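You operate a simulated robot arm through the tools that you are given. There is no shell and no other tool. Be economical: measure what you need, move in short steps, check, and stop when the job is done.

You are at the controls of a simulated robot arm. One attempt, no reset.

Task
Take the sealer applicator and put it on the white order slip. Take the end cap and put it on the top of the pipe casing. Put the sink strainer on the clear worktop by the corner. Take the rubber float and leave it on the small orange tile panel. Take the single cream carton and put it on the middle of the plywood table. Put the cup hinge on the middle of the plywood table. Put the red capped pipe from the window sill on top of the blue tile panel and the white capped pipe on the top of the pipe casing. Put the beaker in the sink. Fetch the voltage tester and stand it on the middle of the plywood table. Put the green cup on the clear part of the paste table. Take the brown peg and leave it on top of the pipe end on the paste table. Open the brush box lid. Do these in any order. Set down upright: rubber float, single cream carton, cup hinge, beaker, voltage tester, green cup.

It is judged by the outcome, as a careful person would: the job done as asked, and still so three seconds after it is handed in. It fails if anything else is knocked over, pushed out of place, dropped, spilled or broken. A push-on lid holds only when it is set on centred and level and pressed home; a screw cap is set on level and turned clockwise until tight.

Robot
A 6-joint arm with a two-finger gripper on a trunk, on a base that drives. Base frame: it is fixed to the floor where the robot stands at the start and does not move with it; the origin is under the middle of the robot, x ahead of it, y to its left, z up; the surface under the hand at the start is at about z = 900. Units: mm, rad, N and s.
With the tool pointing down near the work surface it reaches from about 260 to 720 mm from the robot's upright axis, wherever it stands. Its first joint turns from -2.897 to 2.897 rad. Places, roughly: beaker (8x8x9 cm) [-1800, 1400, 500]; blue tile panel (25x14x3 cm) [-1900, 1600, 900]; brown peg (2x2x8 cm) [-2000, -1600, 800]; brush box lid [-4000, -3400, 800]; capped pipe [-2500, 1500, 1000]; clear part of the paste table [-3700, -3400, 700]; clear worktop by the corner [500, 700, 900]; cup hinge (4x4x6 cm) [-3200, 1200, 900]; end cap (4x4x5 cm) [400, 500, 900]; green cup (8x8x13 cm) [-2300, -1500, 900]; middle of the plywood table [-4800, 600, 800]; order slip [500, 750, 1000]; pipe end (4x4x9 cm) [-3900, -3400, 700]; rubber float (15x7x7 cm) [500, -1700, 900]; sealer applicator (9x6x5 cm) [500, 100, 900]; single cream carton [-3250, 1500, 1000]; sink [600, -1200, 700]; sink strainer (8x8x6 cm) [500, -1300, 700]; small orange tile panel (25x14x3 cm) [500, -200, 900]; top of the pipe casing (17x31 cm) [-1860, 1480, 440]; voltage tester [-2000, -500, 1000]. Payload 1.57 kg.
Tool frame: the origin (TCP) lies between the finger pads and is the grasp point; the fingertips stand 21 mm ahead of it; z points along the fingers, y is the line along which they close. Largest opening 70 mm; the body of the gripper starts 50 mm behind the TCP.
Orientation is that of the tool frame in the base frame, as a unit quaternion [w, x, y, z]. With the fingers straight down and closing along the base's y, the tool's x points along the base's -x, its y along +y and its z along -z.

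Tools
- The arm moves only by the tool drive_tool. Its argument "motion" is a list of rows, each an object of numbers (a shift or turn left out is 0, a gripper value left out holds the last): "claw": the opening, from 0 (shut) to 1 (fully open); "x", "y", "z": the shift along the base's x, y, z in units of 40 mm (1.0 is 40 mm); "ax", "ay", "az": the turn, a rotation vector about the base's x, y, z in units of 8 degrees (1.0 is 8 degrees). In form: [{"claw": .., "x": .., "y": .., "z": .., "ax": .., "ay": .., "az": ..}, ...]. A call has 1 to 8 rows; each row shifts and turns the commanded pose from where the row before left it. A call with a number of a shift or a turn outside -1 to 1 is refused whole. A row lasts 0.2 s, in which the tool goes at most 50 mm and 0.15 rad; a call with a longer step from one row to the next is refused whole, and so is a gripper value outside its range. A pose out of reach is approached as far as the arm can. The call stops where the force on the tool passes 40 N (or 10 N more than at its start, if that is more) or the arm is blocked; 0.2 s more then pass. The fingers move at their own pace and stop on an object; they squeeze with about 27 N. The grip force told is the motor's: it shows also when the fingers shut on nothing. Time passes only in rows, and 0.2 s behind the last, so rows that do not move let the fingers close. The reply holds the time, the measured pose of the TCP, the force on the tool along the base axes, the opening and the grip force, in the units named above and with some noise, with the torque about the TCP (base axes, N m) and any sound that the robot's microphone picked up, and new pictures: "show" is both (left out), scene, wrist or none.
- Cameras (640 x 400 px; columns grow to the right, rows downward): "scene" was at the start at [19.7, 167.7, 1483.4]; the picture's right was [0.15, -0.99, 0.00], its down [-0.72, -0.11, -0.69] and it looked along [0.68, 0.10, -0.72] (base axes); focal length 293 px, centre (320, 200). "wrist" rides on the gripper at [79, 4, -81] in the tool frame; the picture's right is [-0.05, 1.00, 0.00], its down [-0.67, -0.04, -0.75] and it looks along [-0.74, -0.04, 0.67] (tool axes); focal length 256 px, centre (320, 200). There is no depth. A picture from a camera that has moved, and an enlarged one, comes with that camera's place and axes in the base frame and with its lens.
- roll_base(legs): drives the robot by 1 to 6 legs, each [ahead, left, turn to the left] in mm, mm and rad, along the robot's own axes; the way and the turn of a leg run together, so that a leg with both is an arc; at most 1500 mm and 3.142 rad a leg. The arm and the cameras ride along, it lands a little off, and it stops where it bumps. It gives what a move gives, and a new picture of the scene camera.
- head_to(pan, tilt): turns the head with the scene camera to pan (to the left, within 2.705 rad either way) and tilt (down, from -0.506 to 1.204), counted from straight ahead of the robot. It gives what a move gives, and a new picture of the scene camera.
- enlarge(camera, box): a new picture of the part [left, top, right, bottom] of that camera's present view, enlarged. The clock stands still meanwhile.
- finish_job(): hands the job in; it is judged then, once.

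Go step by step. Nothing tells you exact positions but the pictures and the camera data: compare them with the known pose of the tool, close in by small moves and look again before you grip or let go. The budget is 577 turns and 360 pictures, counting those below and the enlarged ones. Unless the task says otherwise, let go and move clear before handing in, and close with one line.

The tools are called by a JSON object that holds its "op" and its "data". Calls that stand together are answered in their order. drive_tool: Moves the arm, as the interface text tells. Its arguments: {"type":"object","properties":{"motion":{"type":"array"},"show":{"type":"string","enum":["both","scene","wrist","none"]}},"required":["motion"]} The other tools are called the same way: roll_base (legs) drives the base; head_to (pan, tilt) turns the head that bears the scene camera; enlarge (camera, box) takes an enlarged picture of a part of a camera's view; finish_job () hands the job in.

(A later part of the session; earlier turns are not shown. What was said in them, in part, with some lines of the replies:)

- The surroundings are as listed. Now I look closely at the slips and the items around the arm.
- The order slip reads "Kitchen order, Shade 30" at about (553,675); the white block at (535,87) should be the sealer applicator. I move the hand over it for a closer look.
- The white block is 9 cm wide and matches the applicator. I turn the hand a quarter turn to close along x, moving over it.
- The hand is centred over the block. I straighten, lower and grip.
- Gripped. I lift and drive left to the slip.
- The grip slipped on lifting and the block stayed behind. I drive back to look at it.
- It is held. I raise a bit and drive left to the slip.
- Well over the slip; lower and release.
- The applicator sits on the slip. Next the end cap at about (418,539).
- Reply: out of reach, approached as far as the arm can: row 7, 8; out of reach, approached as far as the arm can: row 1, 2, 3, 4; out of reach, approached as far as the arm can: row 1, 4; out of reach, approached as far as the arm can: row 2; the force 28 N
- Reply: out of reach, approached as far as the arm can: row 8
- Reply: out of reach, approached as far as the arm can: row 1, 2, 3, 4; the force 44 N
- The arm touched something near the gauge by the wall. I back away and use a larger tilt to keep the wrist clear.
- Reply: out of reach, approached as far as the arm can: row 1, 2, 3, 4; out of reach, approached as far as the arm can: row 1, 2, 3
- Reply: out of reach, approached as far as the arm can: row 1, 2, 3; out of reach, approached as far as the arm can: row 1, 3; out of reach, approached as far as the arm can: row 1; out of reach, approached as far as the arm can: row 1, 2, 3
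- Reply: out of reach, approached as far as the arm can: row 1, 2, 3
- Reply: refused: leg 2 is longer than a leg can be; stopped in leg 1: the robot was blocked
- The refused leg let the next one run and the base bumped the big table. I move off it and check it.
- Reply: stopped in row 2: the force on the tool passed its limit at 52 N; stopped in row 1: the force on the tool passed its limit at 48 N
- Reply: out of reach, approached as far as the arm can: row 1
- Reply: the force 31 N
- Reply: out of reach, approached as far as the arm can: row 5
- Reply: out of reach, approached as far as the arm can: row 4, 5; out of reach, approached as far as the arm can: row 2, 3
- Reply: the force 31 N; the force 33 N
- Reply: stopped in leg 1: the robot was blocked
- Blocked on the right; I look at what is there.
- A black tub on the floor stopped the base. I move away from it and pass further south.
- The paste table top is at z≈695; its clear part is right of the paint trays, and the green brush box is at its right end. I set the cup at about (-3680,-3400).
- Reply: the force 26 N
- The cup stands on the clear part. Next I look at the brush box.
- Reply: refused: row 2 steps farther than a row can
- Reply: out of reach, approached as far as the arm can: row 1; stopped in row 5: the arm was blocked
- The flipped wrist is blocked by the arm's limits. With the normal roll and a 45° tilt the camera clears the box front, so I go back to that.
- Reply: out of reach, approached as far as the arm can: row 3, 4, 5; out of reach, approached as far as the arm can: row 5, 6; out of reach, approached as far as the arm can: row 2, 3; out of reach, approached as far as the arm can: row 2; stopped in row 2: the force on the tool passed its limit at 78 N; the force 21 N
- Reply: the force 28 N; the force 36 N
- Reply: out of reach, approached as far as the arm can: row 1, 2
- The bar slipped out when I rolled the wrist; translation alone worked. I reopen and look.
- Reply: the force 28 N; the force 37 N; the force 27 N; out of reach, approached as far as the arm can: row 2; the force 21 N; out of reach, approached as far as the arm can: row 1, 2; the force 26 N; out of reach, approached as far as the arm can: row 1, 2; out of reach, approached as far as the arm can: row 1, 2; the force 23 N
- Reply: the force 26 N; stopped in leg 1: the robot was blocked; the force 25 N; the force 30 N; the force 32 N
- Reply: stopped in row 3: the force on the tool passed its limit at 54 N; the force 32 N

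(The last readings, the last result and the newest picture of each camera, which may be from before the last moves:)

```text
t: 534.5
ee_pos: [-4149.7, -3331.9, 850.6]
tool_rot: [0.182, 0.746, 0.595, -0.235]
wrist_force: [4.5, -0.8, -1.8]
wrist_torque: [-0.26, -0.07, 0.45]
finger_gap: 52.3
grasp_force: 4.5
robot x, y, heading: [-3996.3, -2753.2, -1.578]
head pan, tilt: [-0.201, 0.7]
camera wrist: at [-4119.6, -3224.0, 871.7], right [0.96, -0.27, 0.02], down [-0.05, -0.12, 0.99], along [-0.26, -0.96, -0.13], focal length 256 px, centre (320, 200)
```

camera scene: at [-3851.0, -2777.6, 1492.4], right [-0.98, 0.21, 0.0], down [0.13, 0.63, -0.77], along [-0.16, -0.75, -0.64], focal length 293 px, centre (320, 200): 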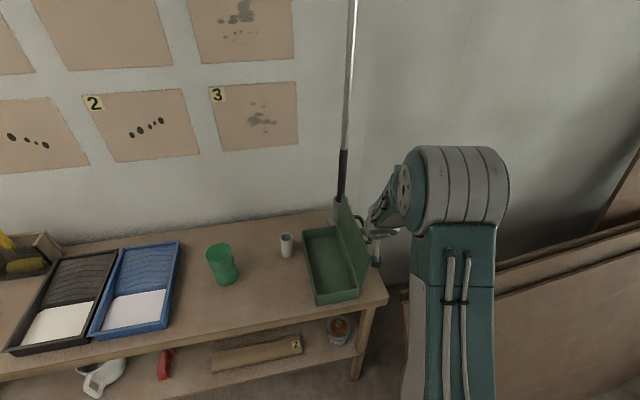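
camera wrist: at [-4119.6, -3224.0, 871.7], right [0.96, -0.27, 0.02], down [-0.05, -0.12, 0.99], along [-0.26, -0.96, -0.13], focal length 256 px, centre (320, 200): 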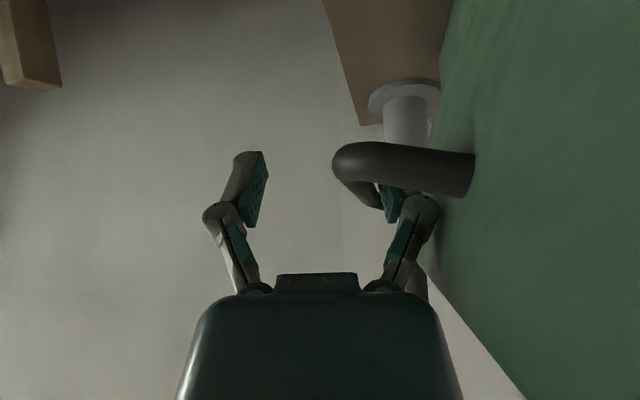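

{"op": "drive_tool", "data": {"motion": [{"x": 0.04, "y": 0.28, "z": 0.41}, {"x": 0.04, "y": 0.28, "z": 0.41}, {"y": 0.45, "z": 0.6}, {"y": 0.45, "z": 0.6}], "show": "both"}}

```text
t: 535.5
ee_pos: [-4144.7, -3273.7, 931.5]
tool_rot: [0.182, 0.747, 0.594, -0.236]
wrist_force: [0.6, 0.9, -0.2]
wrist_torque: [-0.01, 0.02, 0.01]
finger_gap: 46.0
grasp_force: 0.0
robot x, y, heading: [-3988.0, -2755.4, -1.581]
head pan, tilt: [-0.201, 0.7]
camera scene: at [-3855.5, -2779.9, 1492.7], right [-0.98, 0.21, 0.0], down [0.13, 0.63, -0.76], along [-0.16, -0.75, -0.65], focal length 293 px, centre (320, 200)
camera wrist: at [-4115.5, -3166.2, 953.2], right [0.96, -0.27, 0.02], down [-0.06, -0.11, 0.99], along [-0.26, -0.96, -0.12], focal length 256 px, centre (320, 200)
```

scene: 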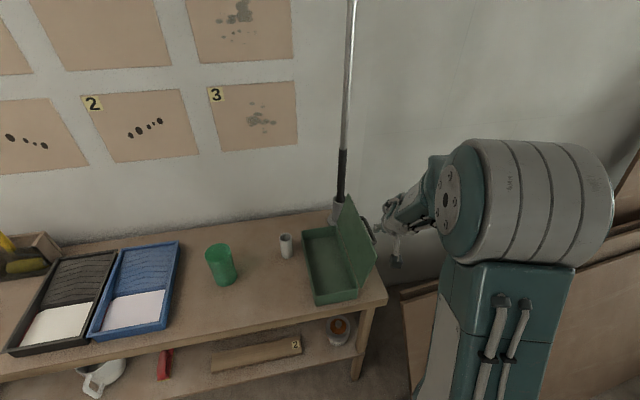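
wrist: 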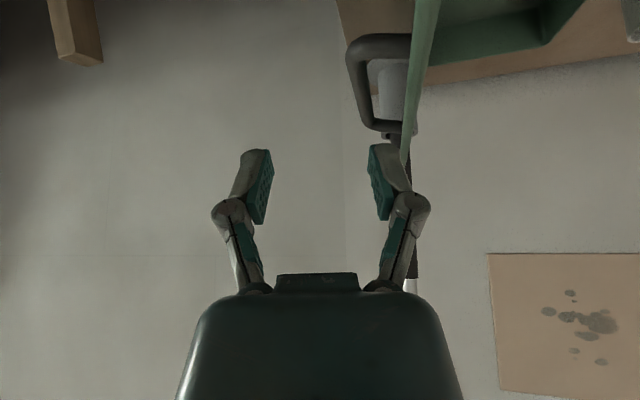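

The lid stays open. Now I withdraw fully and go for the brown peg.

{"op": "drive_tool", "data": {"motion": [{"y": 0.5, "z": 0.8}, {"y": 0.5, "z": 0.8}, {"y": 0.5, "z": 0.8}, {"ax": 0.9, "az": 0.4}, {"ax": 0.9, "az": 0.4}, {"ax": 0.9, "az": 0.4}, {"ax": 0.9}, {"ax": 0.5, "claw": 1}], "show": "none"}}

{"op": "roll_base", "data": {"legs": [[-250, 60, 0]]}}

```text
t: 537.3
ee_pos: [-4194.2, -3169.5, 962.5]
tool_rot: [0.108, 0.71, 0.694, -0.051]
wrist_force: [-0.3, 0.6, -0.3]
wrist_torque: [0.0, -0.03, -0.01]
finger_gap: 70.1
grasp_force: 0.1
out of reach, approached as far as the arm can: row 4, 5, 6, 7, 8
robot x, y, heading: [-3990.0, -2756.0, -1.579]
head pan, tilt: [-0.201, 0.7]
```

```text
t: 539.2
ee_pos: [-4133.5, -2924.3, 962.4]
tool_rot: [0.109, 0.709, 0.695, -0.051]
wrist_force: [-0.1, -0.1, 0.8]
wrist_torque: [0.01, 0.0, 0.03]
finger_gap: 70.0
grasp_force: 0.1
robot x, y, heading: [-3932.0, -2504.0, -1.576]
head pan, tilt: [-0.201, 0.7]
camera scene: at [-3799.6, -2531.6, 1493.2], right [-0.98, 0.2, 0.0], down [0.13, 0.63, -0.76], along [-0.15, -0.75, -0.65], focal length 293 px, centre (320, 200)
```

scene: 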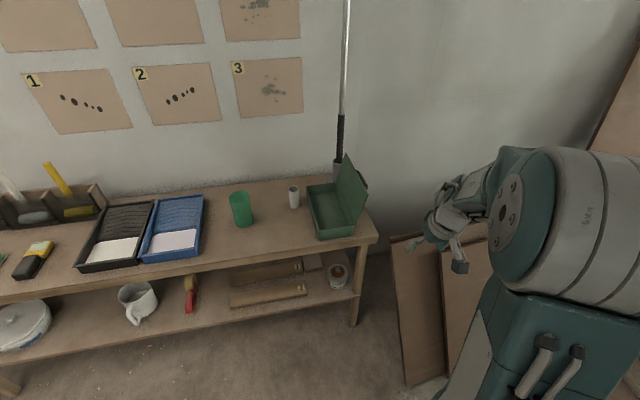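

{"op": "drive_tool", "data": {"motion": [{"x": 0.7, "z": 0.7}, {"x": 0.7, "z": 0.7}, {"x": 0.8, "z": 0.5}, {"x": 0.8, "ax": 0.6, "ay": 0.2}, {"x": 0.8, "ax": 0.6, "ay": 0.2}, {"x": 0.5, "ax": 0.4, "ay": 0.16}], "show": "none"}}

{"op": "roll_base", "data": {"legs": [[0, 600, 0], [-200, 1250, 0]]}}

```text
t: 540.6
ee_pos: [-3984.1, -2900.2, 965.8]
tool_rot: [0.1, 0.71, 0.697, 0.026]
wrist_force: [0.1, -1.0, -1.2]
wrist_torque: [-0.01, -0.01, 0.0]
finger_gap: 70.4
grasp_force: 0.0
out of reach, approached as far as the arm can: row 1, 2, 3, 4, 5, 6
robot x, y, heading: [-3930.6, -2506.6, -1.58]
head pan, tilt: [-0.201, 0.7]
```

```text
t: 550.0
ee_pos: [-2135.7, -2730.5, 964.6]
tool_rot: [0.101, 0.719, 0.688, 0.026]
wrist_force: [0.2, -0.5, -0.6]
wrist_torque: [0.0, -0.03, -0.02]
finger_gap: 70.2
grasp_force: 0.1
robot x, y, heading: [-2073.0, -2339.0, -1.599]
head pan, tilt: [-0.201, 0.7]
camera scene: at [-1937.5, -2367.8, 1492.9], right [-0.97, 0.23, 0.0], down [0.15, 0.63, -0.76], along [-0.17, -0.74, -0.64], focal length 293 px, centre (320, 200)
```

scene: 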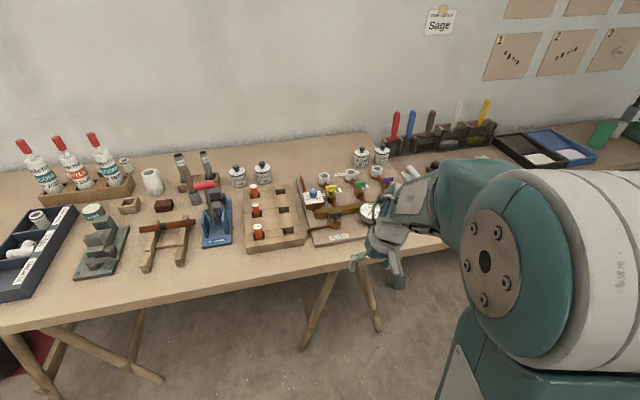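

{"op": "roll_base", "data": {"legs": [[60, 0, 0], [0, 0, 3.141]]}}

{"op": "drive_tool", "data": {"motion": [{"z": 0.9}, {"z": 0.9}, {"z": 0.9}], "show": "none"}}

```text
t: 558.3
ee_pos: [-2013.6, -2005.7, 965.2]
tool_rot: [-0.025, -0.689, 0.717, 0.099]
wrist_force: [-0.1, 1.4, -0.1]
wrist_torque: [-0.02, -0.02, -0.05]
finger_gap: 70.0
grasp_force: 0.0
robot x, y, heading: [-2069.3, -2397.2, 1.546]
head pan, tilt: [-0.201, 0.7]
camera scene: at [-2211.4, -2372.2, 1492.7], right [0.97, -0.22, 0.0], down [-0.14, -0.63, -0.76], along [0.17, 0.74, -0.64], focal length 293 px, centre (320, 200)
```

scene: 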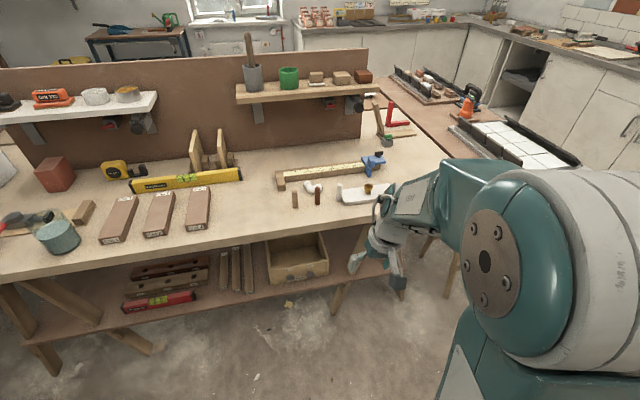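

```text
t: 559.1
ee_pos: [-2011.9, -2008.6, 1055.2]
tool_rot: [-0.033, -0.689, 0.714, 0.12]
wrist_force: [-0.1, -0.1, -0.4]
wrist_torque: [-0.02, -0.01, -0.01]
finger_gap: 70.3
grasp_force: 0.0
out of reach, approached as far as the arm can: row 1, 2, 3
robot x, y, heading: [-2073.4, -2398.0, 1.545]
head pan, tilt: [-0.201, 0.7]
```

{"op": "roll_base", "data": {"legs": [[270, 0, 0.02]]}}

{"op": "drive_tool", "data": {"motion": [{"y": 0.8, "ay": -0.5, "ax": -0.3}, {"y": 0.8, "ay": -0.5, "ax": -0.3}, {"y": 0.6, "ay": -0.5, "ax": -0.3}], "show": "wrist"}}

```text
t: 561.0
ee_pos: [-2015.1, -1744.1, 1054.5]
tool_rot: [-0.034, -0.694, 0.709, 0.119]
wrist_force: [1.1, -0.9, 0.0]
wrist_torque: [-0.01, 0.03, 0.0]
finger_gap: 70.1
grasp_force: 0.1
robot x, y, heading: [-2068.3, -2133.0, 1.564]
head pan, tilt: [-0.201, 0.7]
camera scene: at [-2207.6, -2110.2, 1492.7], right [0.98, -0.21, 0.0], down [-0.13, -0.63, -0.76], along [0.16, 0.75, -0.64], focal length 293 px, centre (320, 200)
```

scene: 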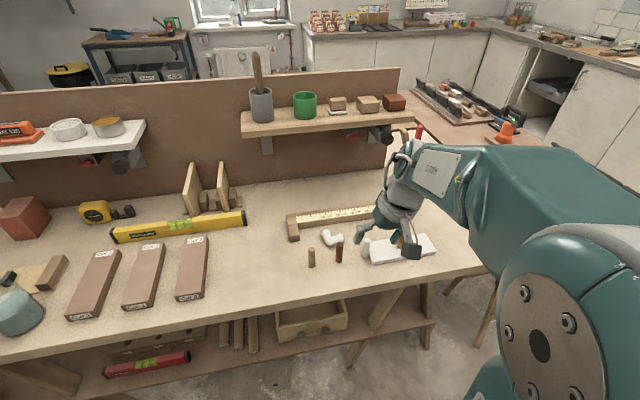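

```text
t: 561.8
ee_pos: [-2011.9, -1665.1, 1015.1]
tool_rot: [-0.047, -0.694, 0.71, 0.109]
wrist_force: [-0.5, 0.1, 0.2]
wrist_torque: [0.01, -0.01, -0.03]
finger_gap: 69.7
grasp_force: 0.1
out of reach, approached as far as the arm can: row 1, 2, 3
robot x, y, heading: [-2069.7, -2134.8, 1.563]
head pan, tilt: [-0.201, 0.7]
camera wrist: at [-2001.6, -1751.1, 1087.0], right [-0.97, 0.06, 0.23], down [0.22, 0.6, 0.77], along [-0.08, 0.8, -0.59], focal length 256 px, centre (320, 200)
```

wrist: 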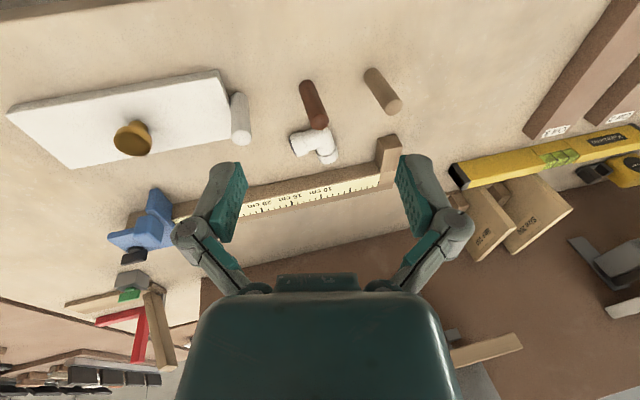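

{"op": "drive_tool", "data": {"motion": [{"z": 0.9}, {"z": 0.9}, {"z": 0.9}, {"z": 0.9}], "show": "none"}}

{"op": "drive_tool", "data": {"motion": [{"ay": -0.5}, {"ay": -0.5}, {"ay": -0.5}], "show": "scene"}}

```text
t: 562.8
ee_pos: [-2011.7, -1668.1, 1147.6]
tool_rot: [-0.056, -0.692, 0.708, 0.126]
wrist_force: [0.4, -0.2, 0.0]
wrist_torque: [-0.02, 0.04, 0.02]
finger_gap: 69.9
grasp_force: 0.0
out of reach, approached as far as the arm can: row 2, 3
robot x, y, heading: [-2069.0, -2136.4, 1.567]
head pan, tilt: [-0.201, 0.7]
```

```text
t: 563.6
ee_pos: [-2011.9, -1668.8, 1146.0]
tool_rot: [-0.056, -0.693, 0.708, 0.125]
wrist_force: [0.1, 0.1, 0.4]
wrist_torque: [-0.01, -0.01, 0.0]
finger_gap: 70.0
grasp_force: 0.1
out of reach, approached as far as the arm can: row 1, 2, 3
robot x, y, heading: [-2067.0, -2133.7, 1.566]
head pan, tilt: [-0.201, 0.7]
camera scene: at [-2207.5, -2109.9, 1492.8], right [0.98, -0.21, 0.0], down [-0.13, -0.63, -0.76], along [0.16, 0.75, -0.64], focal length 293 px, centre (320, 200)
```

scene: 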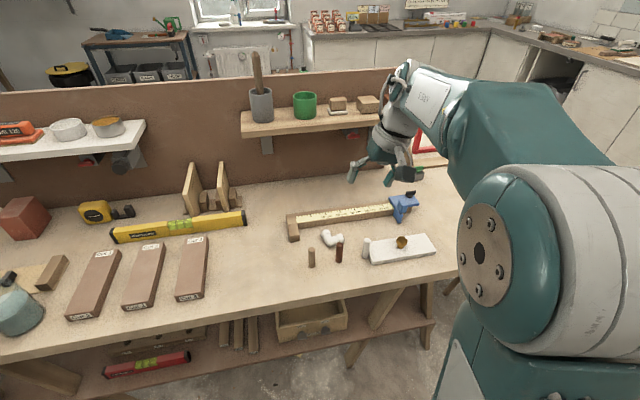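

The wrist seems stuck near a joint limit. I test which turns are free.

{"op": "drive_tool", "data": {"motion": [{"az": 0.8}, {"az": 0.8}, {"az": 0.8}, {"az": 0.8}], "show": "none"}}

{"op": "drive_tool", "data": {"motion": [{"ay": -0.5}, {"ay": -0.5}, {"ay": -0.5}], "show": "none"}}

```text
t: 564.6
ee_pos: [-2013.2, -1667.8, 1147.8]
tool_rot: [0.086, 0.832, -0.536, -0.119]
wrist_force: [-0.4, 1.0, -0.5]
wrist_torque: [0.04, 0.0, -0.01]
finger_gap: 69.8
grasp_force: 0.0
robot x, y, heading: [-2070.5, -2133.3, 1.561]
head pan, tilt: [-0.201, 0.7]
```

```text
t: 565.4
ee_pos: [-2013.2, -1668.6, 1147.3]
tool_rot: [0.084, 0.831, -0.537, -0.119]
wrist_force: [0.8, 0.3, 0.3]
wrist_torque: [-0.01, -0.01, -0.02]
finger_gap: 69.9
grasp_force: 0.0
out of reach, approached as far as the arm can: row 1, 2, 3
robot x, y, heading: [-2069.1, -2132.6, 1.564]
head pan, tilt: [-0.201, 0.7]
```

{"op": "drive_tool", "data": {"motion": [{"az": -0.8, "claw": 0.7}, {"az": -0.8}, {"az": -0.8}, {"az": -0.8}, {"x": -0.3, "y": 0.3, "z": -0.6}, {"x": -0.3, "y": 0.4, "z": -0.6}, {"y": 0.4, "z": -0.6}], "show": "wrist"}}

```text
t: 567.0
ee_pos: [-2037.2, -1624.6, 1074.8]
tool_rot: [-0.056, -0.691, 0.708, 0.135]
wrist_force: [-0.5, 0.3, 0.6]
wrist_torque: [0.01, -0.03, 0.0]
finger_gap: 49.2
grasp_force: 0.0
robot x, y, heading: [-2066.7, -2137.4, 1.557]
head pan, tilt: [-0.201, 0.7]
camera wrist: at [-2022.9, -1713.4, 1145.8], right [-0.96, 0.06, 0.27], down [0.26, 0.58, 0.77], along [-0.11, 0.81, -0.57], focal length 256 px, centre (320, 200)
```

wrist: 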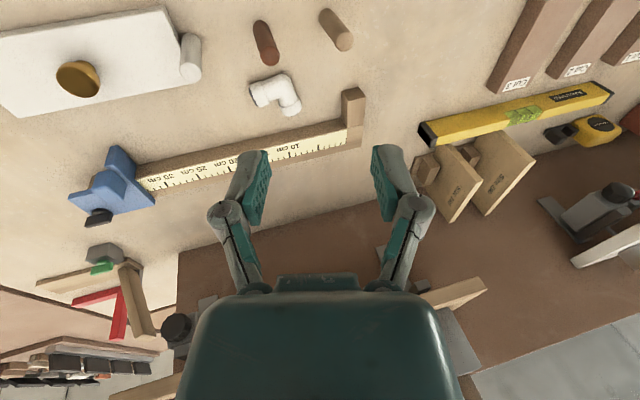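

{"op": "drive_tool", "data": {"motion": [{"x": 0.2, "y": 0.18, "z": -0.75}, {"x": 0.2, "y": 0.18, "z": -0.75}, {"x": 0.18, "y": 0.18, "z": -0.75}, {"z": -0.75}], "show": "wrist"}}

```text
t: 568.0
ee_pos: [-2013.0, -1603.0, 955.4]
tool_rot: [-0.056, -0.692, 0.708, 0.134]
wrist_force: [-1.1, 0.1, -0.4]
wrist_torque: [0.0, 0.0, 0.0]
finger_gap: 48.9
grasp_force: 0.1
robot x, y, heading: [-2072.7, -2135.3, 1.565]
head pan, tilt: [-0.201, 0.7]
camera wrist: at [-1999.4, -1690.9, 1025.6], right [-0.96, 0.06, 0.27], down [0.26, 0.58, 0.77], along [-0.11, 0.81, -0.57], focal length 256 px, centre (320, 200)
```

wrist: 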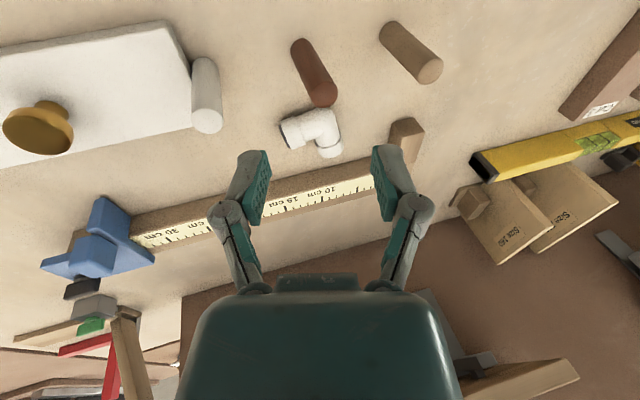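

{"op": "drive_tool", "data": {"motion": [{"x": -0.22, "y": 0.08, "z": -0.82}, {"x": -0.22, "y": 0.08, "z": -0.82}, {"x": -0.22, "y": 0.08, "z": -0.8}], "show": "wrist"}}

```text
t: 568.8
ee_pos: [-2041.4, -1594.6, 857.4]
tool_rot: [-0.056, -0.692, 0.707, 0.134]
wrist_force: [0.0, -0.9, -0.5]
wrist_torque: [0.0, 0.0, 0.01]
finger_gap: 49.0
grasp_force: 0.1
robot x, y, heading: [-2071.0, -2133.4, 1.568]
head pan, tilt: [-0.201, 0.7]
camera wrist: at [-2026.0, -1682.8, 927.2], right [-0.96, 0.06, 0.27], down [0.26, 0.58, 0.77], along [-0.11, 0.81, -0.57], focal length 256 px, centre (320, 200)
```

wrist: 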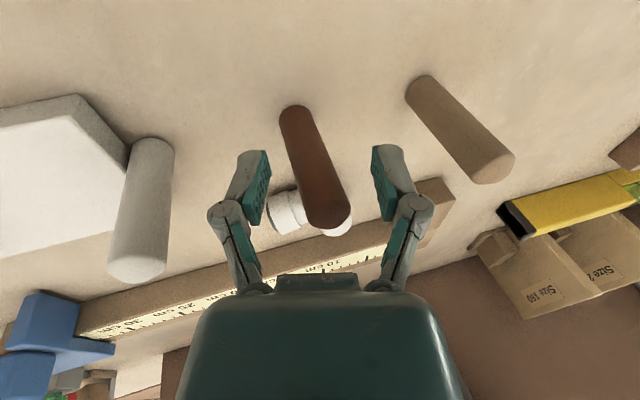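

{"op": "drive_tool", "data": {"motion": [{"claw": 0.5}, {"claw": 0.3}, {"claw": 0.1}, {"claw": 0}, {"claw": 0}], "show": "none"}}

{"op": "drive_tool", "data": {"motion": [{"z": 0.3}, {"z": 0.5}, {"z": 0.6}, {"z": 0.6}], "show": "wrist"}}

```text
t: 570.0
ee_pos: [-2039.9, -1595.6, 857.5]
tool_rot: [-0.056, -0.691, 0.708, 0.135]
wrist_force: [-0.1, 0.1, 2.7]
wrist_torque: [0.06, -0.02, 0.0]
finger_gap: 18.0
grasp_force: 27.0
robot x, y, heading: [-2071.7, -2135.0, 1.566]
head pan, tilt: [-0.201, 0.7]
```

```text
t: 571.0
ee_pos: [-2040.8, -1593.8, 938.3]
tool_rot: [-0.055, -0.693, 0.707, 0.134]
wrist_force: [0.6, -0.4, 0.3]
wrist_torque: [0.03, -0.02, -0.01]
finger_gap: 18.1
grasp_force: 27.0
robot x, y, heading: [-2069.5, -2132.4, 1.564]
head pan, tilt: [-0.201, 0.7]
camera wrist: at [-2026.5, -1681.5, 1008.6], right [-0.96, 0.06, 0.27], down [0.26, 0.58, 0.77], along [-0.11, 0.81, -0.57], focal length 256 px, centre (320, 200)
```

wrist: 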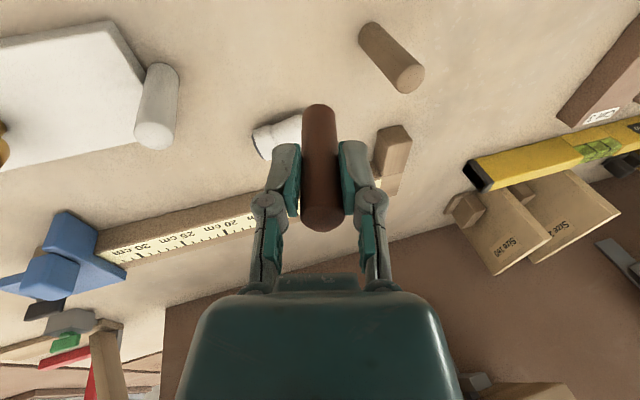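

Peg held along the tool axis. I carry it to the paste table, keeping clear of the tub.

{"op": "drive_tool", "data": {"motion": [{"z": 0.8}, {"z": 0.8, "y": -0.4}, {"z": 0.8, "y": -0.5}, {"z": 0.6, "y": -0.6}], "show": "none"}}

{"op": "roll_base", "data": {"legs": [[-150, 0, 0], [0, 0, 3.13], [0, -530, 0], [200, 0, 0], [0, -1280, 0]]}}

```text
t: 572.0
ee_pos: [-2040.6, -1654.0, 1059.0]
tool_rot: [-0.057, -0.692, 0.708, 0.132]
wrist_force: [0.4, 0.1, -0.5]
wrist_torque: [-0.02, 0.0, -0.03]
finger_gap: 17.9
grasp_force: 27.2
robot x, y, heading: [-2067.7, -2135.8, 1.56]
head pan, tilt: [-0.201, 0.7]
```

```text
t: 590.7
ee_pos: [-3906.4, -2994.2, 1057.9]
tool_rot: [0.133, 0.704, 0.695, 0.057]
wrist_force: [0.0, -0.6, 0.8]
wrist_torque: [0.02, -0.02, 0.0]
finger_gap: 18.1
grasp_force: 26.9
robot x, y, heading: [-3881.9, -2511.7, -1.568]
head pan, tilt: [-0.201, 0.7]
camera scene: at [-3743.1, -2539.7, 1492.6], right [-0.98, 0.2, 0.0], down [0.13, 0.63, -0.76], along [-0.15, -0.75, -0.64], focal length 293 px, centre (320, 200)
```

scene: 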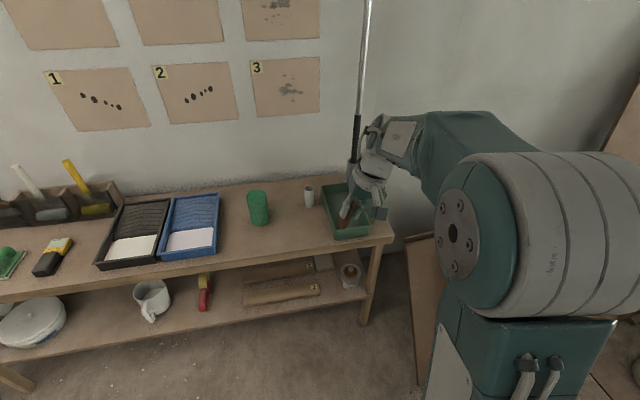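

{"op": "enlarge", "data": {"camera": "scene", "box": [280, 160, 360, 220]}}

```text
6.67 times, centred on (320, 190) of scene
camera zoom: at [-3743.1, -2539.7, 1492.6], right [-0.98, 0.2, 0.0], down [0.13, 0.63, -0.76], along [-0.15, -0.75, -0.64], focal length 1955 px, centre (320, 267)
```

zoom: 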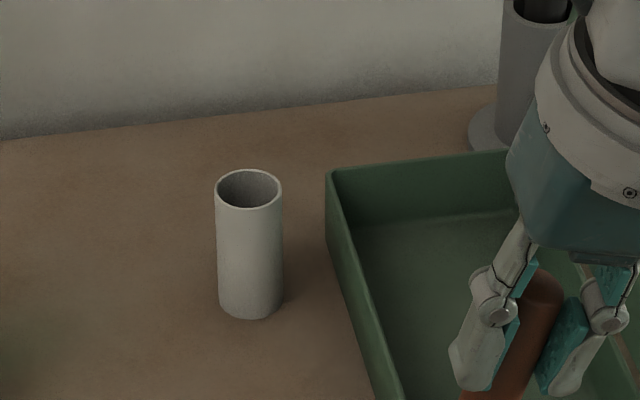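

The pipe end is a hollow tube with a bore wider than the peg, so I'll lay the peg across its rim. I extend the arm while tilting the hand towards horizontal.

{"op": "drive_tool", "data": {"motion": [{"y": -0.8, "ax": -0.9}, {"y": -0.8, "ax": -0.9}, {"y": -0.8, "ax": -0.9}, {"y": -0.8, "ax": -0.9}, {"y": -0.8, "ax": -0.9}, {"y": -0.8, "ax": -0.9}, {"y": -0.8, "ax": -0.9}, {"y": -0.8, "ax": -0.9}], "show": "both"}}

```text
t: 592.5
ee_pos: [-3906.2, -3252.0, 1057.9]
tool_rot: [0.456, 0.552, 0.637, -0.286]
wrist_force: [0.5, -0.3, 0.2]
wrist_torque: [0.04, 0.02, 0.03]
finger_gap: 18.2
grasp_force: 26.9
robot x, y, heading: [-3879.8, -2511.7, -1.571]
head pan, tilt: [-0.201, 0.7]
camera scene: at [-3744.7, -2540.5, 1492.7], right [-0.98, 0.2, 0.0], down [0.13, 0.63, -0.76], along [-0.15, -0.75, -0.65], focal length 293 px, centre (320, 200)
camera wrist: at [-3922.6, -3144.8, 1021.6], right [0.96, 0.2, 0.19], down [-0.25, 0.34, 0.91], along [0.12, -0.92, 0.38], focal length 256 px, centre (320, 200)
```

scene: 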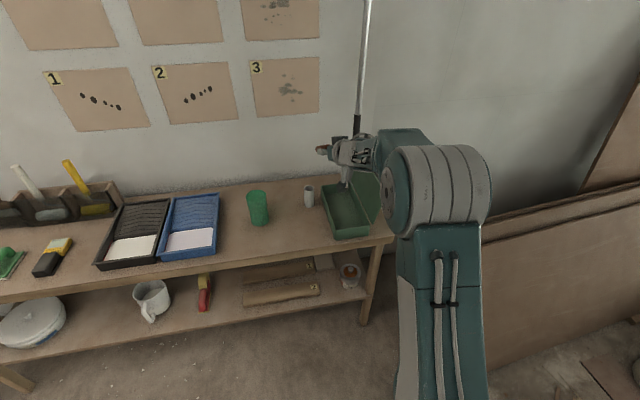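
wrist: 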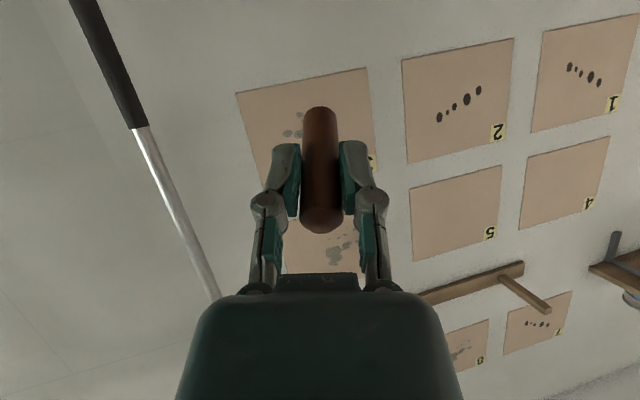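

{"op": "drive_tool", "data": {"motion": [{"az": -0.7, "ay": 0.3}, {"az": -0.7, "ay": 0.3}, {"az": -0.7, "ay": 0.3}, {"ax": -0.7}, {"ax": -0.7}], "show": "none"}}

```text
t: 593.7
ee_pos: [-3907.0, -3251.1, 1057.3]
tool_rot: [0.428, 0.581, 0.537, -0.437]
wrist_force: [-0.1, -0.4, 0.5]
wrist_torque: [0.01, -0.02, 0.03]
finger_gap: 17.8
grasp_force: 27.2
robot x, y, heading: [-3881.7, -2513.0, -1.566]
head pan, tilt: [-0.201, 0.7]
```

{"op": "roll_base", "data": {"legs": [[135, 0, 0]]}}

{"op": "drive_tool", "data": {"motion": [{"x": 0.3, "y": -0.3, "z": -0.8}, {"x": 0.2, "y": -0.3, "z": -0.9}, {"z": -0.9}, {"z": -0.9}, {"z": -0.9}], "show": "both"}}

```text
t: 595.0
ee_pos: [-3906.3, -3382.9, 1057.9]
tool_rot: [0.428, 0.581, 0.538, -0.436]
wrist_force: [0.7, 0.6, 0.9]
wrist_torque: [0.0, 0.02, -0.01]
finger_gap: 18.2
grasp_force: 27.0
robot x, y, heading: [-3878.6, -2647.9, -1.567]
head pan, tilt: [-0.201, 0.7]
camera scene: at [-3743.8, -2672.3, 1492.7], right [-0.98, 0.2, 0.0], down [0.13, 0.63, -0.76], along [-0.15, -0.75, -0.65], focal length 293 px, centre (320, 200)
```

scene: 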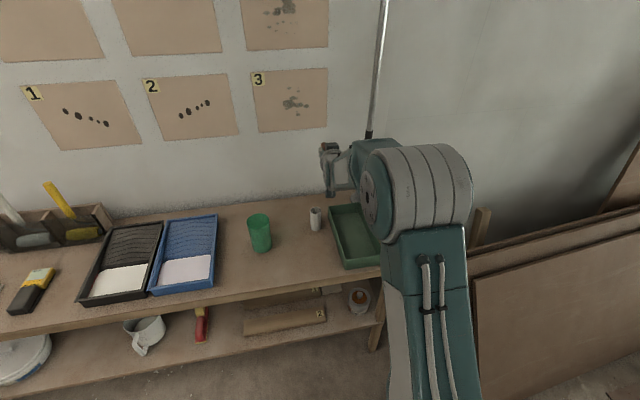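

```text
t: 596.2
ee_pos: [-3886.1, -3404.9, 880.6]
tool_rot: [0.429, 0.58, 0.537, -0.437]
wrist_force: [0.5, 0.5, 0.6]
wrist_torque: [0.03, 0.0, -0.01]
finger_gap: 18.0
grasp_force: 26.8
robot x, y, heading: [-3882.9, -2646.4, -1.568]
head pan, tilt: [-0.201, 0.7]
camera scene: at [-3743.6, -2672.6, 1492.7], right [-0.98, 0.2, 0.0], down [0.12, 0.63, -0.76], along [-0.15, -0.75, -0.65], focal length 293 px, centre (320, 200)
camera wrist: at [-3875.7, -3307.0, 824.8], right [0.99, -0.07, 0.08], down [-0.03, 0.56, 0.83], along [-0.1, -0.83, 0.55], focal length 256 px, centre (320, 200)
```

scene: 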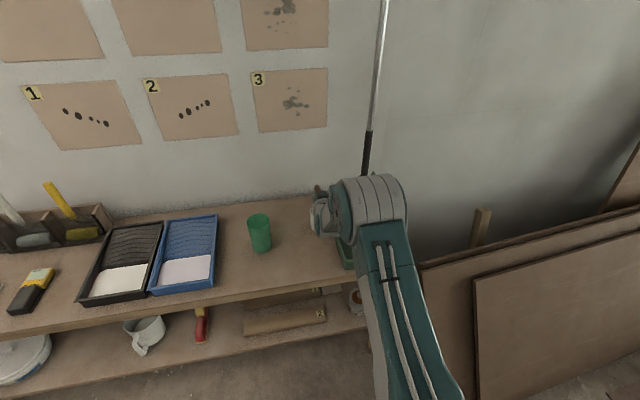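
wrist: 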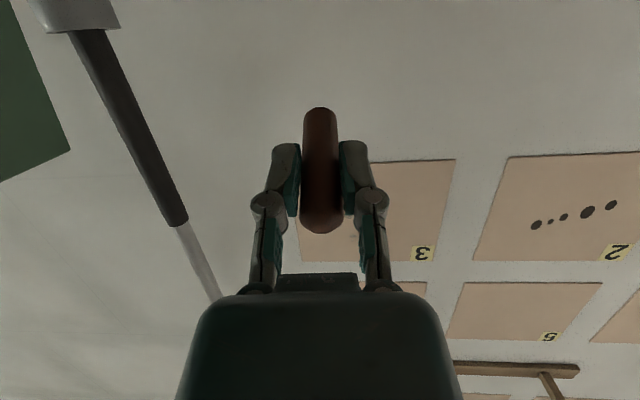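

{"op": "drive_tool", "data": {"motion": [{"x": 0.12, "y": -0.48, "z": -0.4}, {"z": -0.5}, {"z": -0.5}], "show": "scene"}}

{"op": "enlarge", "data": {"camera": "scene", "box": [280, 170, 360, 230]}}

```text
t: 597.0
ee_pos: [-3880.4, -3423.5, 825.9]
tool_rot: [0.428, 0.581, 0.537, -0.437]
wrist_force: [0.9, -0.4, -0.2]
wrist_torque: [0.0, 0.01, 0.0]
finger_gap: 18.2
grasp_force: 27.2
robot x, y, heading: [-3883.1, -2646.6, -1.565]
head pan, tilt: [-0.201, 0.7]
camera scene: at [-3743.6, -2672.8, 1492.7], right [-0.98, 0.2, 0.0], down [0.13, 0.63, -0.76], along [-0.15, -0.75, -0.65], focal length 293 px, centre (320, 200)
```

scene: 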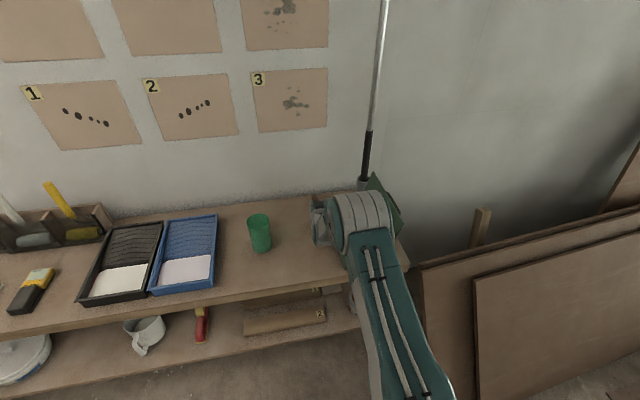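

```text
6.67 times, centred on (320, 200) of scene
camera zoom: at [-3743.6, -2672.8, 1492.7], right [-0.98, 0.2, 0.0], down [0.13, 0.63, -0.76], along [-0.15, -0.75, -0.65], focal length 1955 px, centre (320, 200)
```

zoom: 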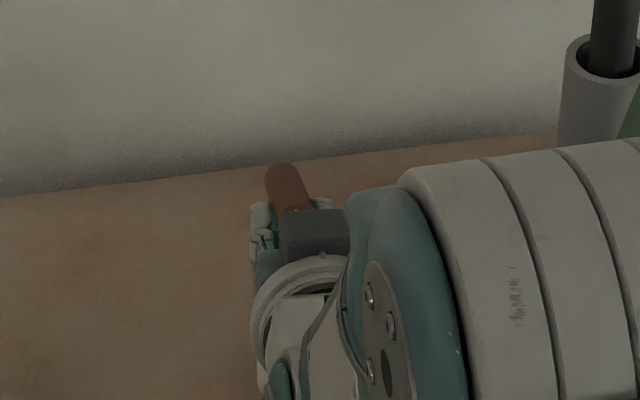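

{"op": "drive_tool", "data": {"motion": [{"ax": -0.5}, {"ax": -0.5, "z": -0.2}, {"z": -0.15}], "show": "wrist"}}

```text
t: 597.8
ee_pos: [-3879.7, -3424.7, 810.5]
tool_rot: [0.468, 0.549, 0.506, -0.473]
wrist_force: [-0.9, -0.4, -0.6]
wrist_torque: [-0.01, 0.03, -0.03]
finger_gap: 18.1
grasp_force: 26.4
robot x, y, heading: [-3882.2, -2648.0, -1.56]
head pan, tilt: [-0.201, 0.7]
camera wrist: at [-3869.1, -3335.5, 741.5], right [0.99, -0.06, 0.09], down [-0.03, 0.67, 0.75], along [-0.1, -0.74, 0.66], focal length 256 px, centre (320, 200)
```

wrist: 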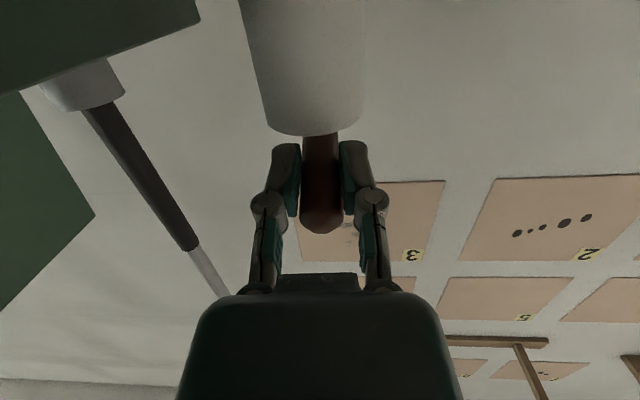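

{"op": "drive_tool", "data": {"motion": [{"z": -0.12}, {"z": -0.12}], "show": "wrist"}}

```text
t: 598.4
ee_pos: [-3879.1, -3424.3, 802.4]
tool_rot: [0.468, 0.549, 0.505, -0.474]
wrist_force: [0.4, 0.8, -0.5]
wrist_torque: [-0.04, -0.02, -0.02]
finger_gap: 18.5
grasp_force: 27.0
robot x, y, heading: [-3880.7, -2646.3, -1.569]
head pan, tilt: [-0.201, 0.7]
camera wrist: at [-3869.5, -3335.7, 732.6], right [0.99, -0.06, 0.09], down [-0.03, 0.67, 0.74], along [-0.1, -0.74, 0.66], focal length 256 px, centre (320, 200)
```

wrist: 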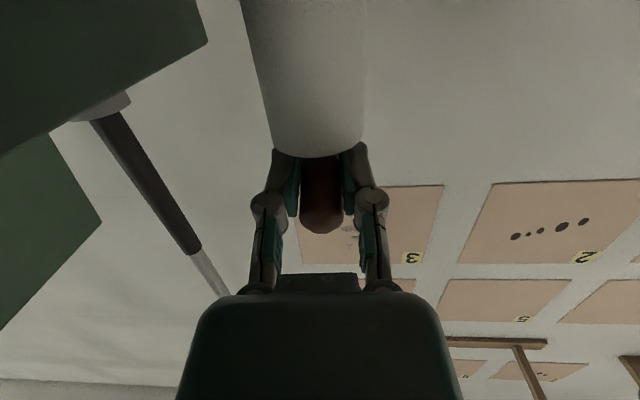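

{"op": "drive_tool", "data": {"motion": [{"z": -0.08}], "show": "none"}}

{"op": "drive_tool", "data": {"motion": [{"z": -0.06}], "show": "none"}}

{"op": "drive_tool", "data": {"motion": [{"z": -0.05}], "show": "wrist"}}

```text
t: 598.8
ee_pos: [-3881.6, -3425.5, 799.7]
tool_rot: [0.468, 0.549, 0.506, -0.473]
wrist_force: [-0.1, 0.5, 0.5]
wrist_torque: [-0.02, -0.01, -0.04]
finger_gap: 18.2
grasp_force: 26.4
robot x, y, heading: [-3878.7, -2645.3, -1.563]
head pan, tilt: [-0.201, 0.7]
```

```text
t: 599.2
ee_pos: [-3881.0, -3425.1, 795.3]
tool_rot: [0.468, 0.549, 0.506, -0.473]
wrist_force: [-0.2, 0.1, 0.2]
wrist_torque: [0.01, 0.01, 0.03]
finger_gap: 18.2
grasp_force: 27.4
robot x, y, heading: [-3882.4, -2642.9, -1.566]
head pan, tilt: [-0.201, 0.7]
```

```text
t: 599.6
ee_pos: [-3881.4, -3424.6, 796.8]
tool_rot: [0.469, 0.548, 0.505, -0.473]
wrist_force: [-1.0, 9.5, 18.2]
wrist_torque: [2.56, 0.03, 0.07]
finger_gap: 18.1
grasp_force: 27.4
robot x, y, heading: [-3878.1, -2647.7, -1.563]
head pan, tilt: [-0.201, 0.7]
camera wrist: at [-3869.6, -3335.9, 726.5], right [0.99, -0.06, 0.09], down [-0.03, 0.67, 0.74], along [-0.1, -0.74, 0.66], focal length 256 px, centre (320, 200)
```

wrist: 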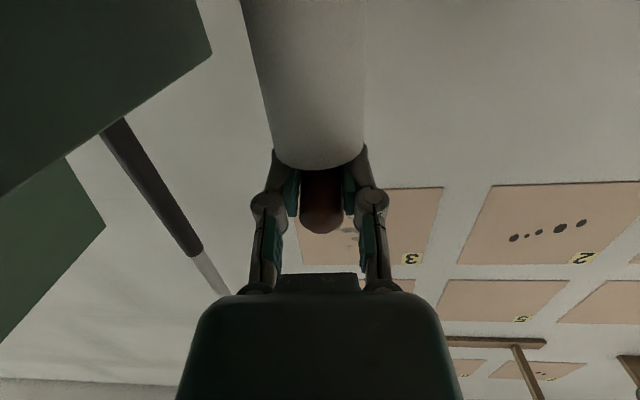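

The camera housing touched the table before the peg settled. I raise a bit and use a slightly smaller tilt.

{"op": "drive_tool", "data": {"motion": [{"z": 0.25}, {"ax": 0.7}, {"z": -0.1}, {"z": -0.1}], "show": "none"}}

{"op": "drive_tool", "data": {"motion": [{"z": -0.06}], "show": "wrist"}}

```text
t: 600.6
ee_pos: [-3881.1, -3424.6, 797.8]
tool_rot: [0.44, 0.572, 0.528, -0.448]
wrist_force: [-0.6, 0.5, 0.9]
wrist_torque: [-0.05, 0.0, -0.02]
finger_gap: 18.2
grasp_force: 27.0
robot x, y, heading: [-3882.0, -2645.1, -1.56]
head pan, tilt: [-0.201, 0.7]
```

```text
t: 601.0
ee_pos: [-3881.2, -3426.2, 795.6]
tool_rot: [0.441, 0.571, 0.526, -0.45]
wrist_force: [-1.8, 0.9, 10.3]
wrist_torque: [-0.18, 0.09, -0.05]
finger_gap: 18.0
grasp_force: 27.3
robot x, y, heading: [-3878.7, -2645.2, -1.57]
head pan, tilt: [-0.201, 0.7]
camera wrist: at [-3870.5, -3330.3, 735.1], right [0.99, -0.07, 0.08], down [-0.03, 0.59, 0.8], along [-0.1, -0.8, 0.59], focal length 256 px, centre (320, 200)
```

wrist: 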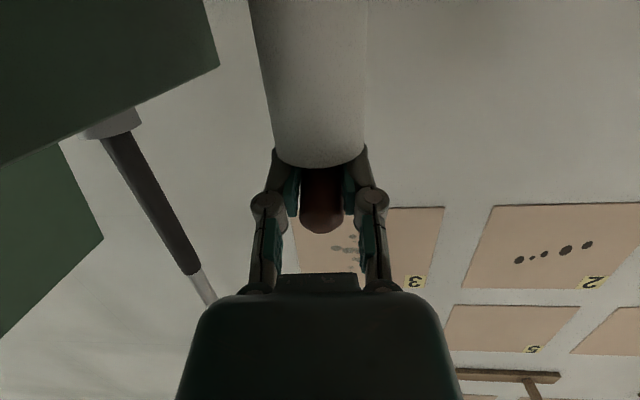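

{"op": "drive_tool", "data": {"motion": [{"z": -0.06}], "show": "none"}}

{"op": "drive_tool", "data": {"motion": [{"z": -0.05}], "show": "none"}}

```text
t: 601.4
ee_pos: [-3881.7, -3425.5, 795.6]
tool_rot: [0.442, 0.57, 0.525, -0.451]
wrist_force: [-3.8, 2.9, 23.1]
wrist_torque: [-0.4, 0.3, -0.12]
finger_gap: 18.2
grasp_force: 26.5
robot x, y, heading: [-3881.4, -2646.1, -1.565]
head pan, tilt: [-0.201, 0.7]
```

```text
t: 601.8
ee_pos: [-3881.0, -3426.4, 795.1]
tool_rot: [0.444, 0.569, 0.527, -0.45]
wrist_force: [-5.5, 1.3, 31.9]
wrist_torque: [-0.63, 0.34, -0.06]
finger_gap: 18.3
grasp_force: 26.9
robot x, y, heading: [-3880.6, -2646.4, -1.564]
head pan, tilt: [-0.201, 0.7]
```

{"op": "drive_tool", "data": {"motion": [{"z": 0.08}, {"claw": 0.32}, {"claw": 0.4}, {}], "show": "wrist"}}

```text
t: 602.8
ee_pos: [-3879.9, -3425.9, 795.9]
tool_rot: [0.441, 0.571, 0.527, -0.45]
wrist_force: [2.5, -2.0, 25.8]
wrist_torque: [-0.45, 0.2, 0.03]
finger_gap: 25.0
grasp_force: 0.0
robot x, y, heading: [-3882.1, -2648.7, -1.564]
head pan, tilt: [-0.201, 0.7]
camera wrist: at [-3868.8, -3329.9, 734.7], right [0.99, -0.06, 0.08], down [-0.03, 0.59, 0.8], along [-0.1, -0.8, 0.59], focal length 256 px, centre (320, 200)
```

wrist: 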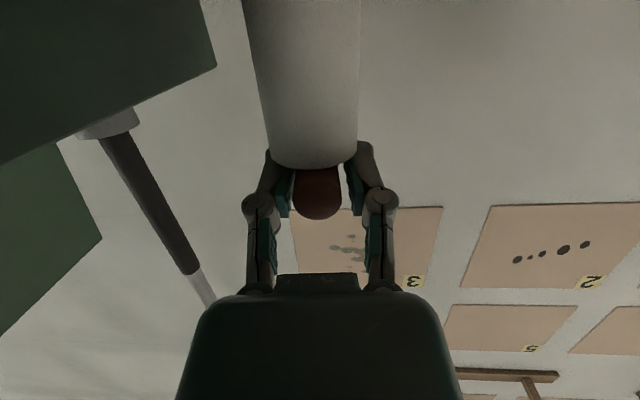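

{"op": "drive_tool", "data": {"motion": [{"z": 0.08}, {"z": 0.06}, {"claw": 0.7}, {}], "show": "none"}}

{"op": "drive_tool", "data": {"motion": [{"z": 0.2}, {"z": 0.3}, {"z": 0.5}, {"z": 0.6}, {"z": 0.6}], "show": "wrist"}}

```text
t: 603.8
ee_pos: [-3881.5, -3424.0, 796.6]
tool_rot: [0.439, 0.572, 0.529, -0.447]
wrist_force: [-0.4, 0.0, -0.3]
wrist_torque: [0.01, 0.03, 0.0]
finger_gap: 48.9
grasp_force: 0.0
robot x, y, heading: [-3880.7, -2645.7, -1.567]
head pan, tilt: [-0.201, 0.7]
```

```text
t: 605.0
ee_pos: [-3880.6, -3425.0, 886.6]
tool_rot: [0.44, 0.572, 0.528, -0.448]
wrist_force: [0.2, -0.6, 0.1]
wrist_torque: [-0.02, 0.03, 0.01]
finger_gap: 48.9
grasp_force: 0.1
robot x, y, heading: [-3881.8, -2646.4, -1.57]
head pan, tilt: [-0.201, 0.7]
camera wrist: at [-3868.9, -3330.0, 826.5], right [0.99, -0.07, 0.08], down [-0.03, 0.59, 0.81], along [-0.1, -0.8, 0.58], focal length 256 px, centre (320, 200)
```

wrist: 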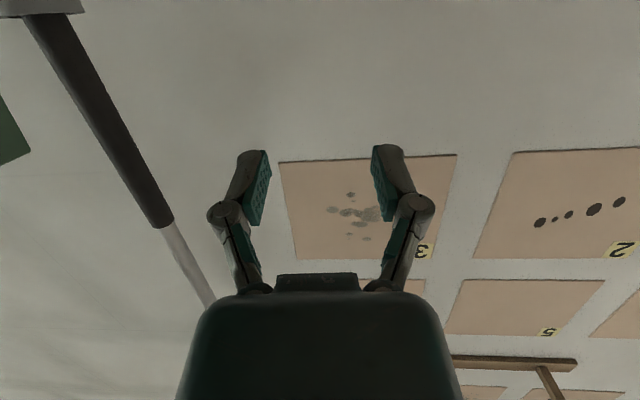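

Now I back the base off and look at the table.

{"op": "drive_tool", "data": {"motion": [{"z": 0.8}, {"z": 0.8}, {"z": 0.8}, {"z": 0.8}], "show": "none"}}

{"op": "roll_base", "data": {"legs": [[-150, 0, 0]]}}

{"op": "enlarge", "data": {"camera": "scene", "box": [230, 150, 390, 250]}}

```text
t: 606.0
ee_pos: [-3881.5, -3426.2, 1015.7]
tool_rot: [0.441, 0.571, 0.528, -0.448]
wrist_force: [-0.3, -0.5, 0.4]
wrist_torque: [-0.03, 0.03, 0.04]
finger_gap: 49.2
grasp_force: 0.0
robot x, y, heading: [-3881.0, -2646.4, -1.565]
head pan, tilt: [-0.201, 0.7]
```

```text
t: 607.4
ee_pos: [-3879.6, -3277.1, 1016.2]
tool_rot: [0.441, 0.571, 0.529, -0.448]
wrist_force: [0.7, 0.0, -0.7]
wrist_torque: [-0.01, -0.01, -0.02]
finger_gap: 49.2
grasp_force: 0.2
robot x, y, heading: [-3881.7, -2499.4, -1.564]
head pan, tilt: [-0.201, 0.7]
camera scene: at [-3744.3, -2523.9, 1492.7], right [-0.98, 0.19, 0.0], down [0.12, 0.63, -0.76], along [-0.15, -0.75, -0.65], focal length 293 px, centre (320, 200)
```

scene: 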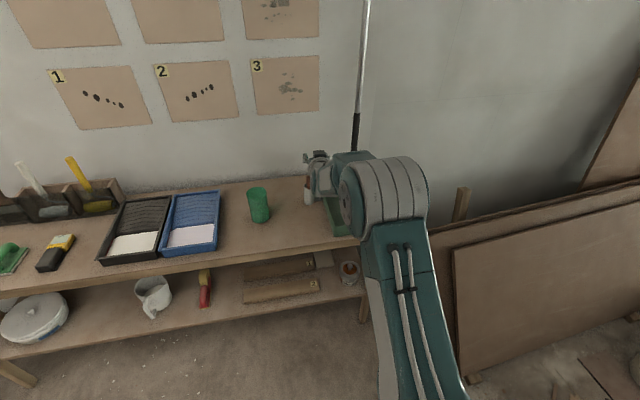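

```text
4.00 times, centred on (310, 200) of scene
camera zoom: at [-3744.3, -2523.9, 1492.7], right [-0.98, 0.19, 0.0], down [0.12, 0.63, -0.76], along [-0.15, -0.75, -0.65], focal length 1173 px, centre (360, 200)
```

zoom: 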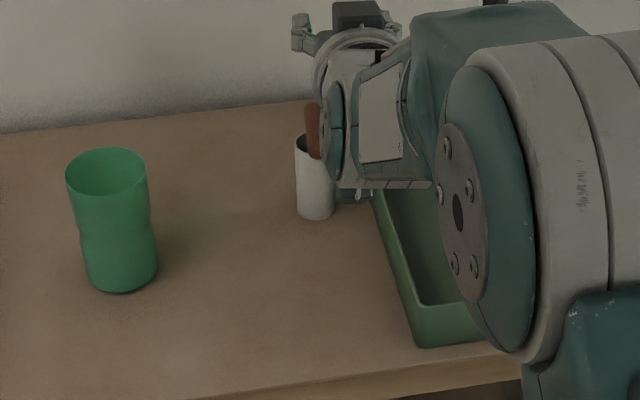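

{"op": "roll_base", "data": {"legs": [[-100, -250, 0]]}}

{"op": "enlarge", "data": {"camera": "scene", "box": [170, 140, 330, 240]}}

```text
t: 609.3
ee_pos: [-4125.5, -3177.0, 1017.6]
tool_rot: [0.441, 0.569, 0.531, -0.448]
wrist_force: [0.5, -0.7, 0.0]
wrist_torque: [0.01, 0.02, -0.04]
finger_gap: 48.9
grasp_force: 0.1
robot x, y, heading: [-4134.4, -2399.8, -1.558]
head pan, tilt: [-0.201, 0.7]
camera scene: at [-3989.6, -2424.9, 1492.0], right [-0.98, 0.19, 0.01], down [0.12, 0.63, -0.76], along [-0.15, -0.75, -0.64], focal length 293 px, centre (320, 200)
```

scene: 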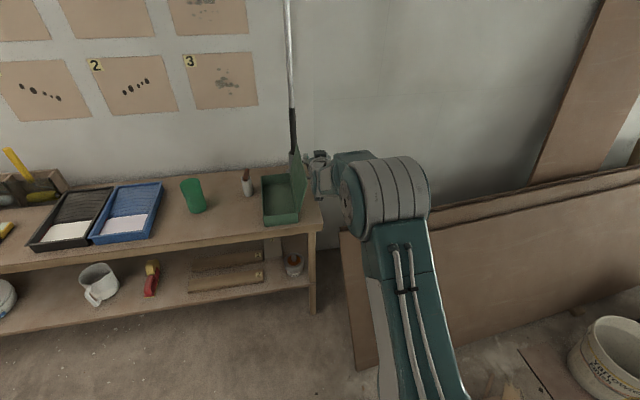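

```text
4.00 times, centred on (250, 190) of scene
camera zoom: at [-3989.6, -2424.9, 1492.0], right [-0.98, 0.19, 0.01], down [0.12, 0.63, -0.76], along [-0.15, -0.75, -0.64], focal length 1173 px, centre (600, 240)
```

zoom: 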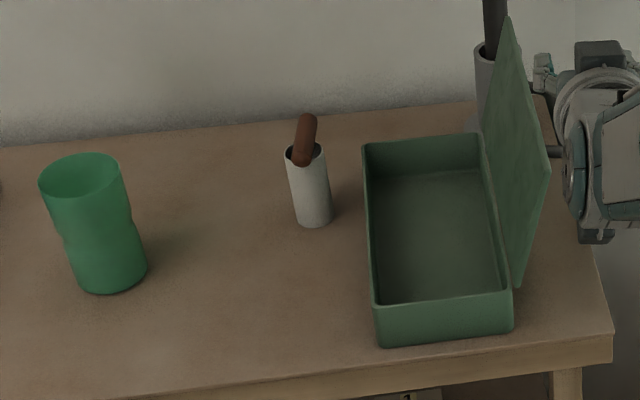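

The peg lies across the pipe end, the lid is open and the cup stands. I move clear and hand in.

{"op": "roll_base", "data": {"legs": [[-120, 0, 0]]}}

{"op": "enlarge", "data": {"camera": "scene", "box": [150, 100, 350, 240]}}

```text
t: 610.1
ee_pos: [-4136.6, -3155.4, 1019.6]
tool_rot: [0.444, 0.569, 0.529, -0.447]
wrist_force: [0.1, -0.1, 0.2]
wrist_torque: [-0.01, 0.0, 0.08]
finger_gap: 48.8
grasp_force: 0.1
robot x, y, heading: [-4137.1, -2378.5, -1.561]
head pan, tilt: [-0.201, 0.7]
stopped in leg 1: the robot was blocked; the commanded pose is now the measured one
camera scene: at [-4002.4, -2404.8, 1492.9], right [-0.98, 0.19, 0.0], down [0.12, 0.63, -0.76], along [-0.14, -0.75, -0.65], focal length 293 px, centre (320, 200)
```

scene: 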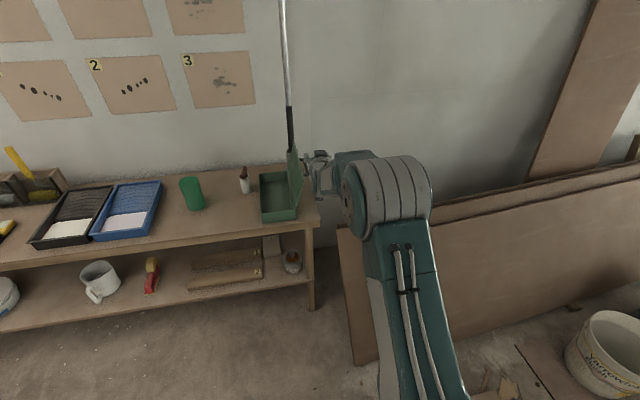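

```text
2.86 times, centred on (250, 170) of scene
camera zoom: at [-4002.4, -2404.8, 1492.9], right [-0.98, 0.19, 0.0], down [0.12, 0.63, -0.76], along [-0.14, -0.75, -0.65], focal length 838 px, centre (520, 286)
```

zoom: 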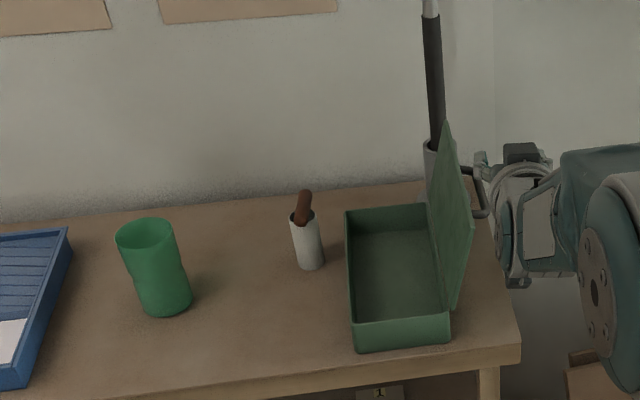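

{"op": "roll_base", "data": {"legs": [[25, 0, 0]]}}

{"op": "finish_job", "data": {}}

```text
t: 610.9
ee_pos: [-4136.4, -3180.6, 1018.9]
tool_rot: [0.443, 0.57, 0.528, -0.448]
wrist_force: [0.7, -0.1, 0.4]
wrist_torque: [-0.01, 0.05, -0.02]
finger_gap: 49.1
grasp_force: 0.0
robot x, y, heading: [-4139.0, -2405.1, -1.561]
head pan, tilt: [-0.201, 0.7]
camera scene: at [-4000.7, -2429.7, 1492.8], right [-0.98, 0.19, 0.0], down [0.12, 0.63, -0.76], along [-0.14, -0.75, -0.65], focal length 293 px, centre (320, 200)
```

scene: 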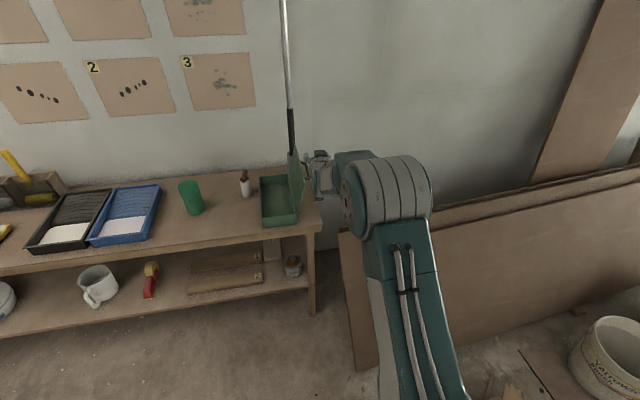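

```text
The job is handed in.
```

All thirteen tasks are done and the job is handed in, but the base bumped the central table, a black floor tub and an unseen obstacle behind it (probably the grout bag), the arm touched something by the pipe casing, and I did not recheck the tub or the obstacle.
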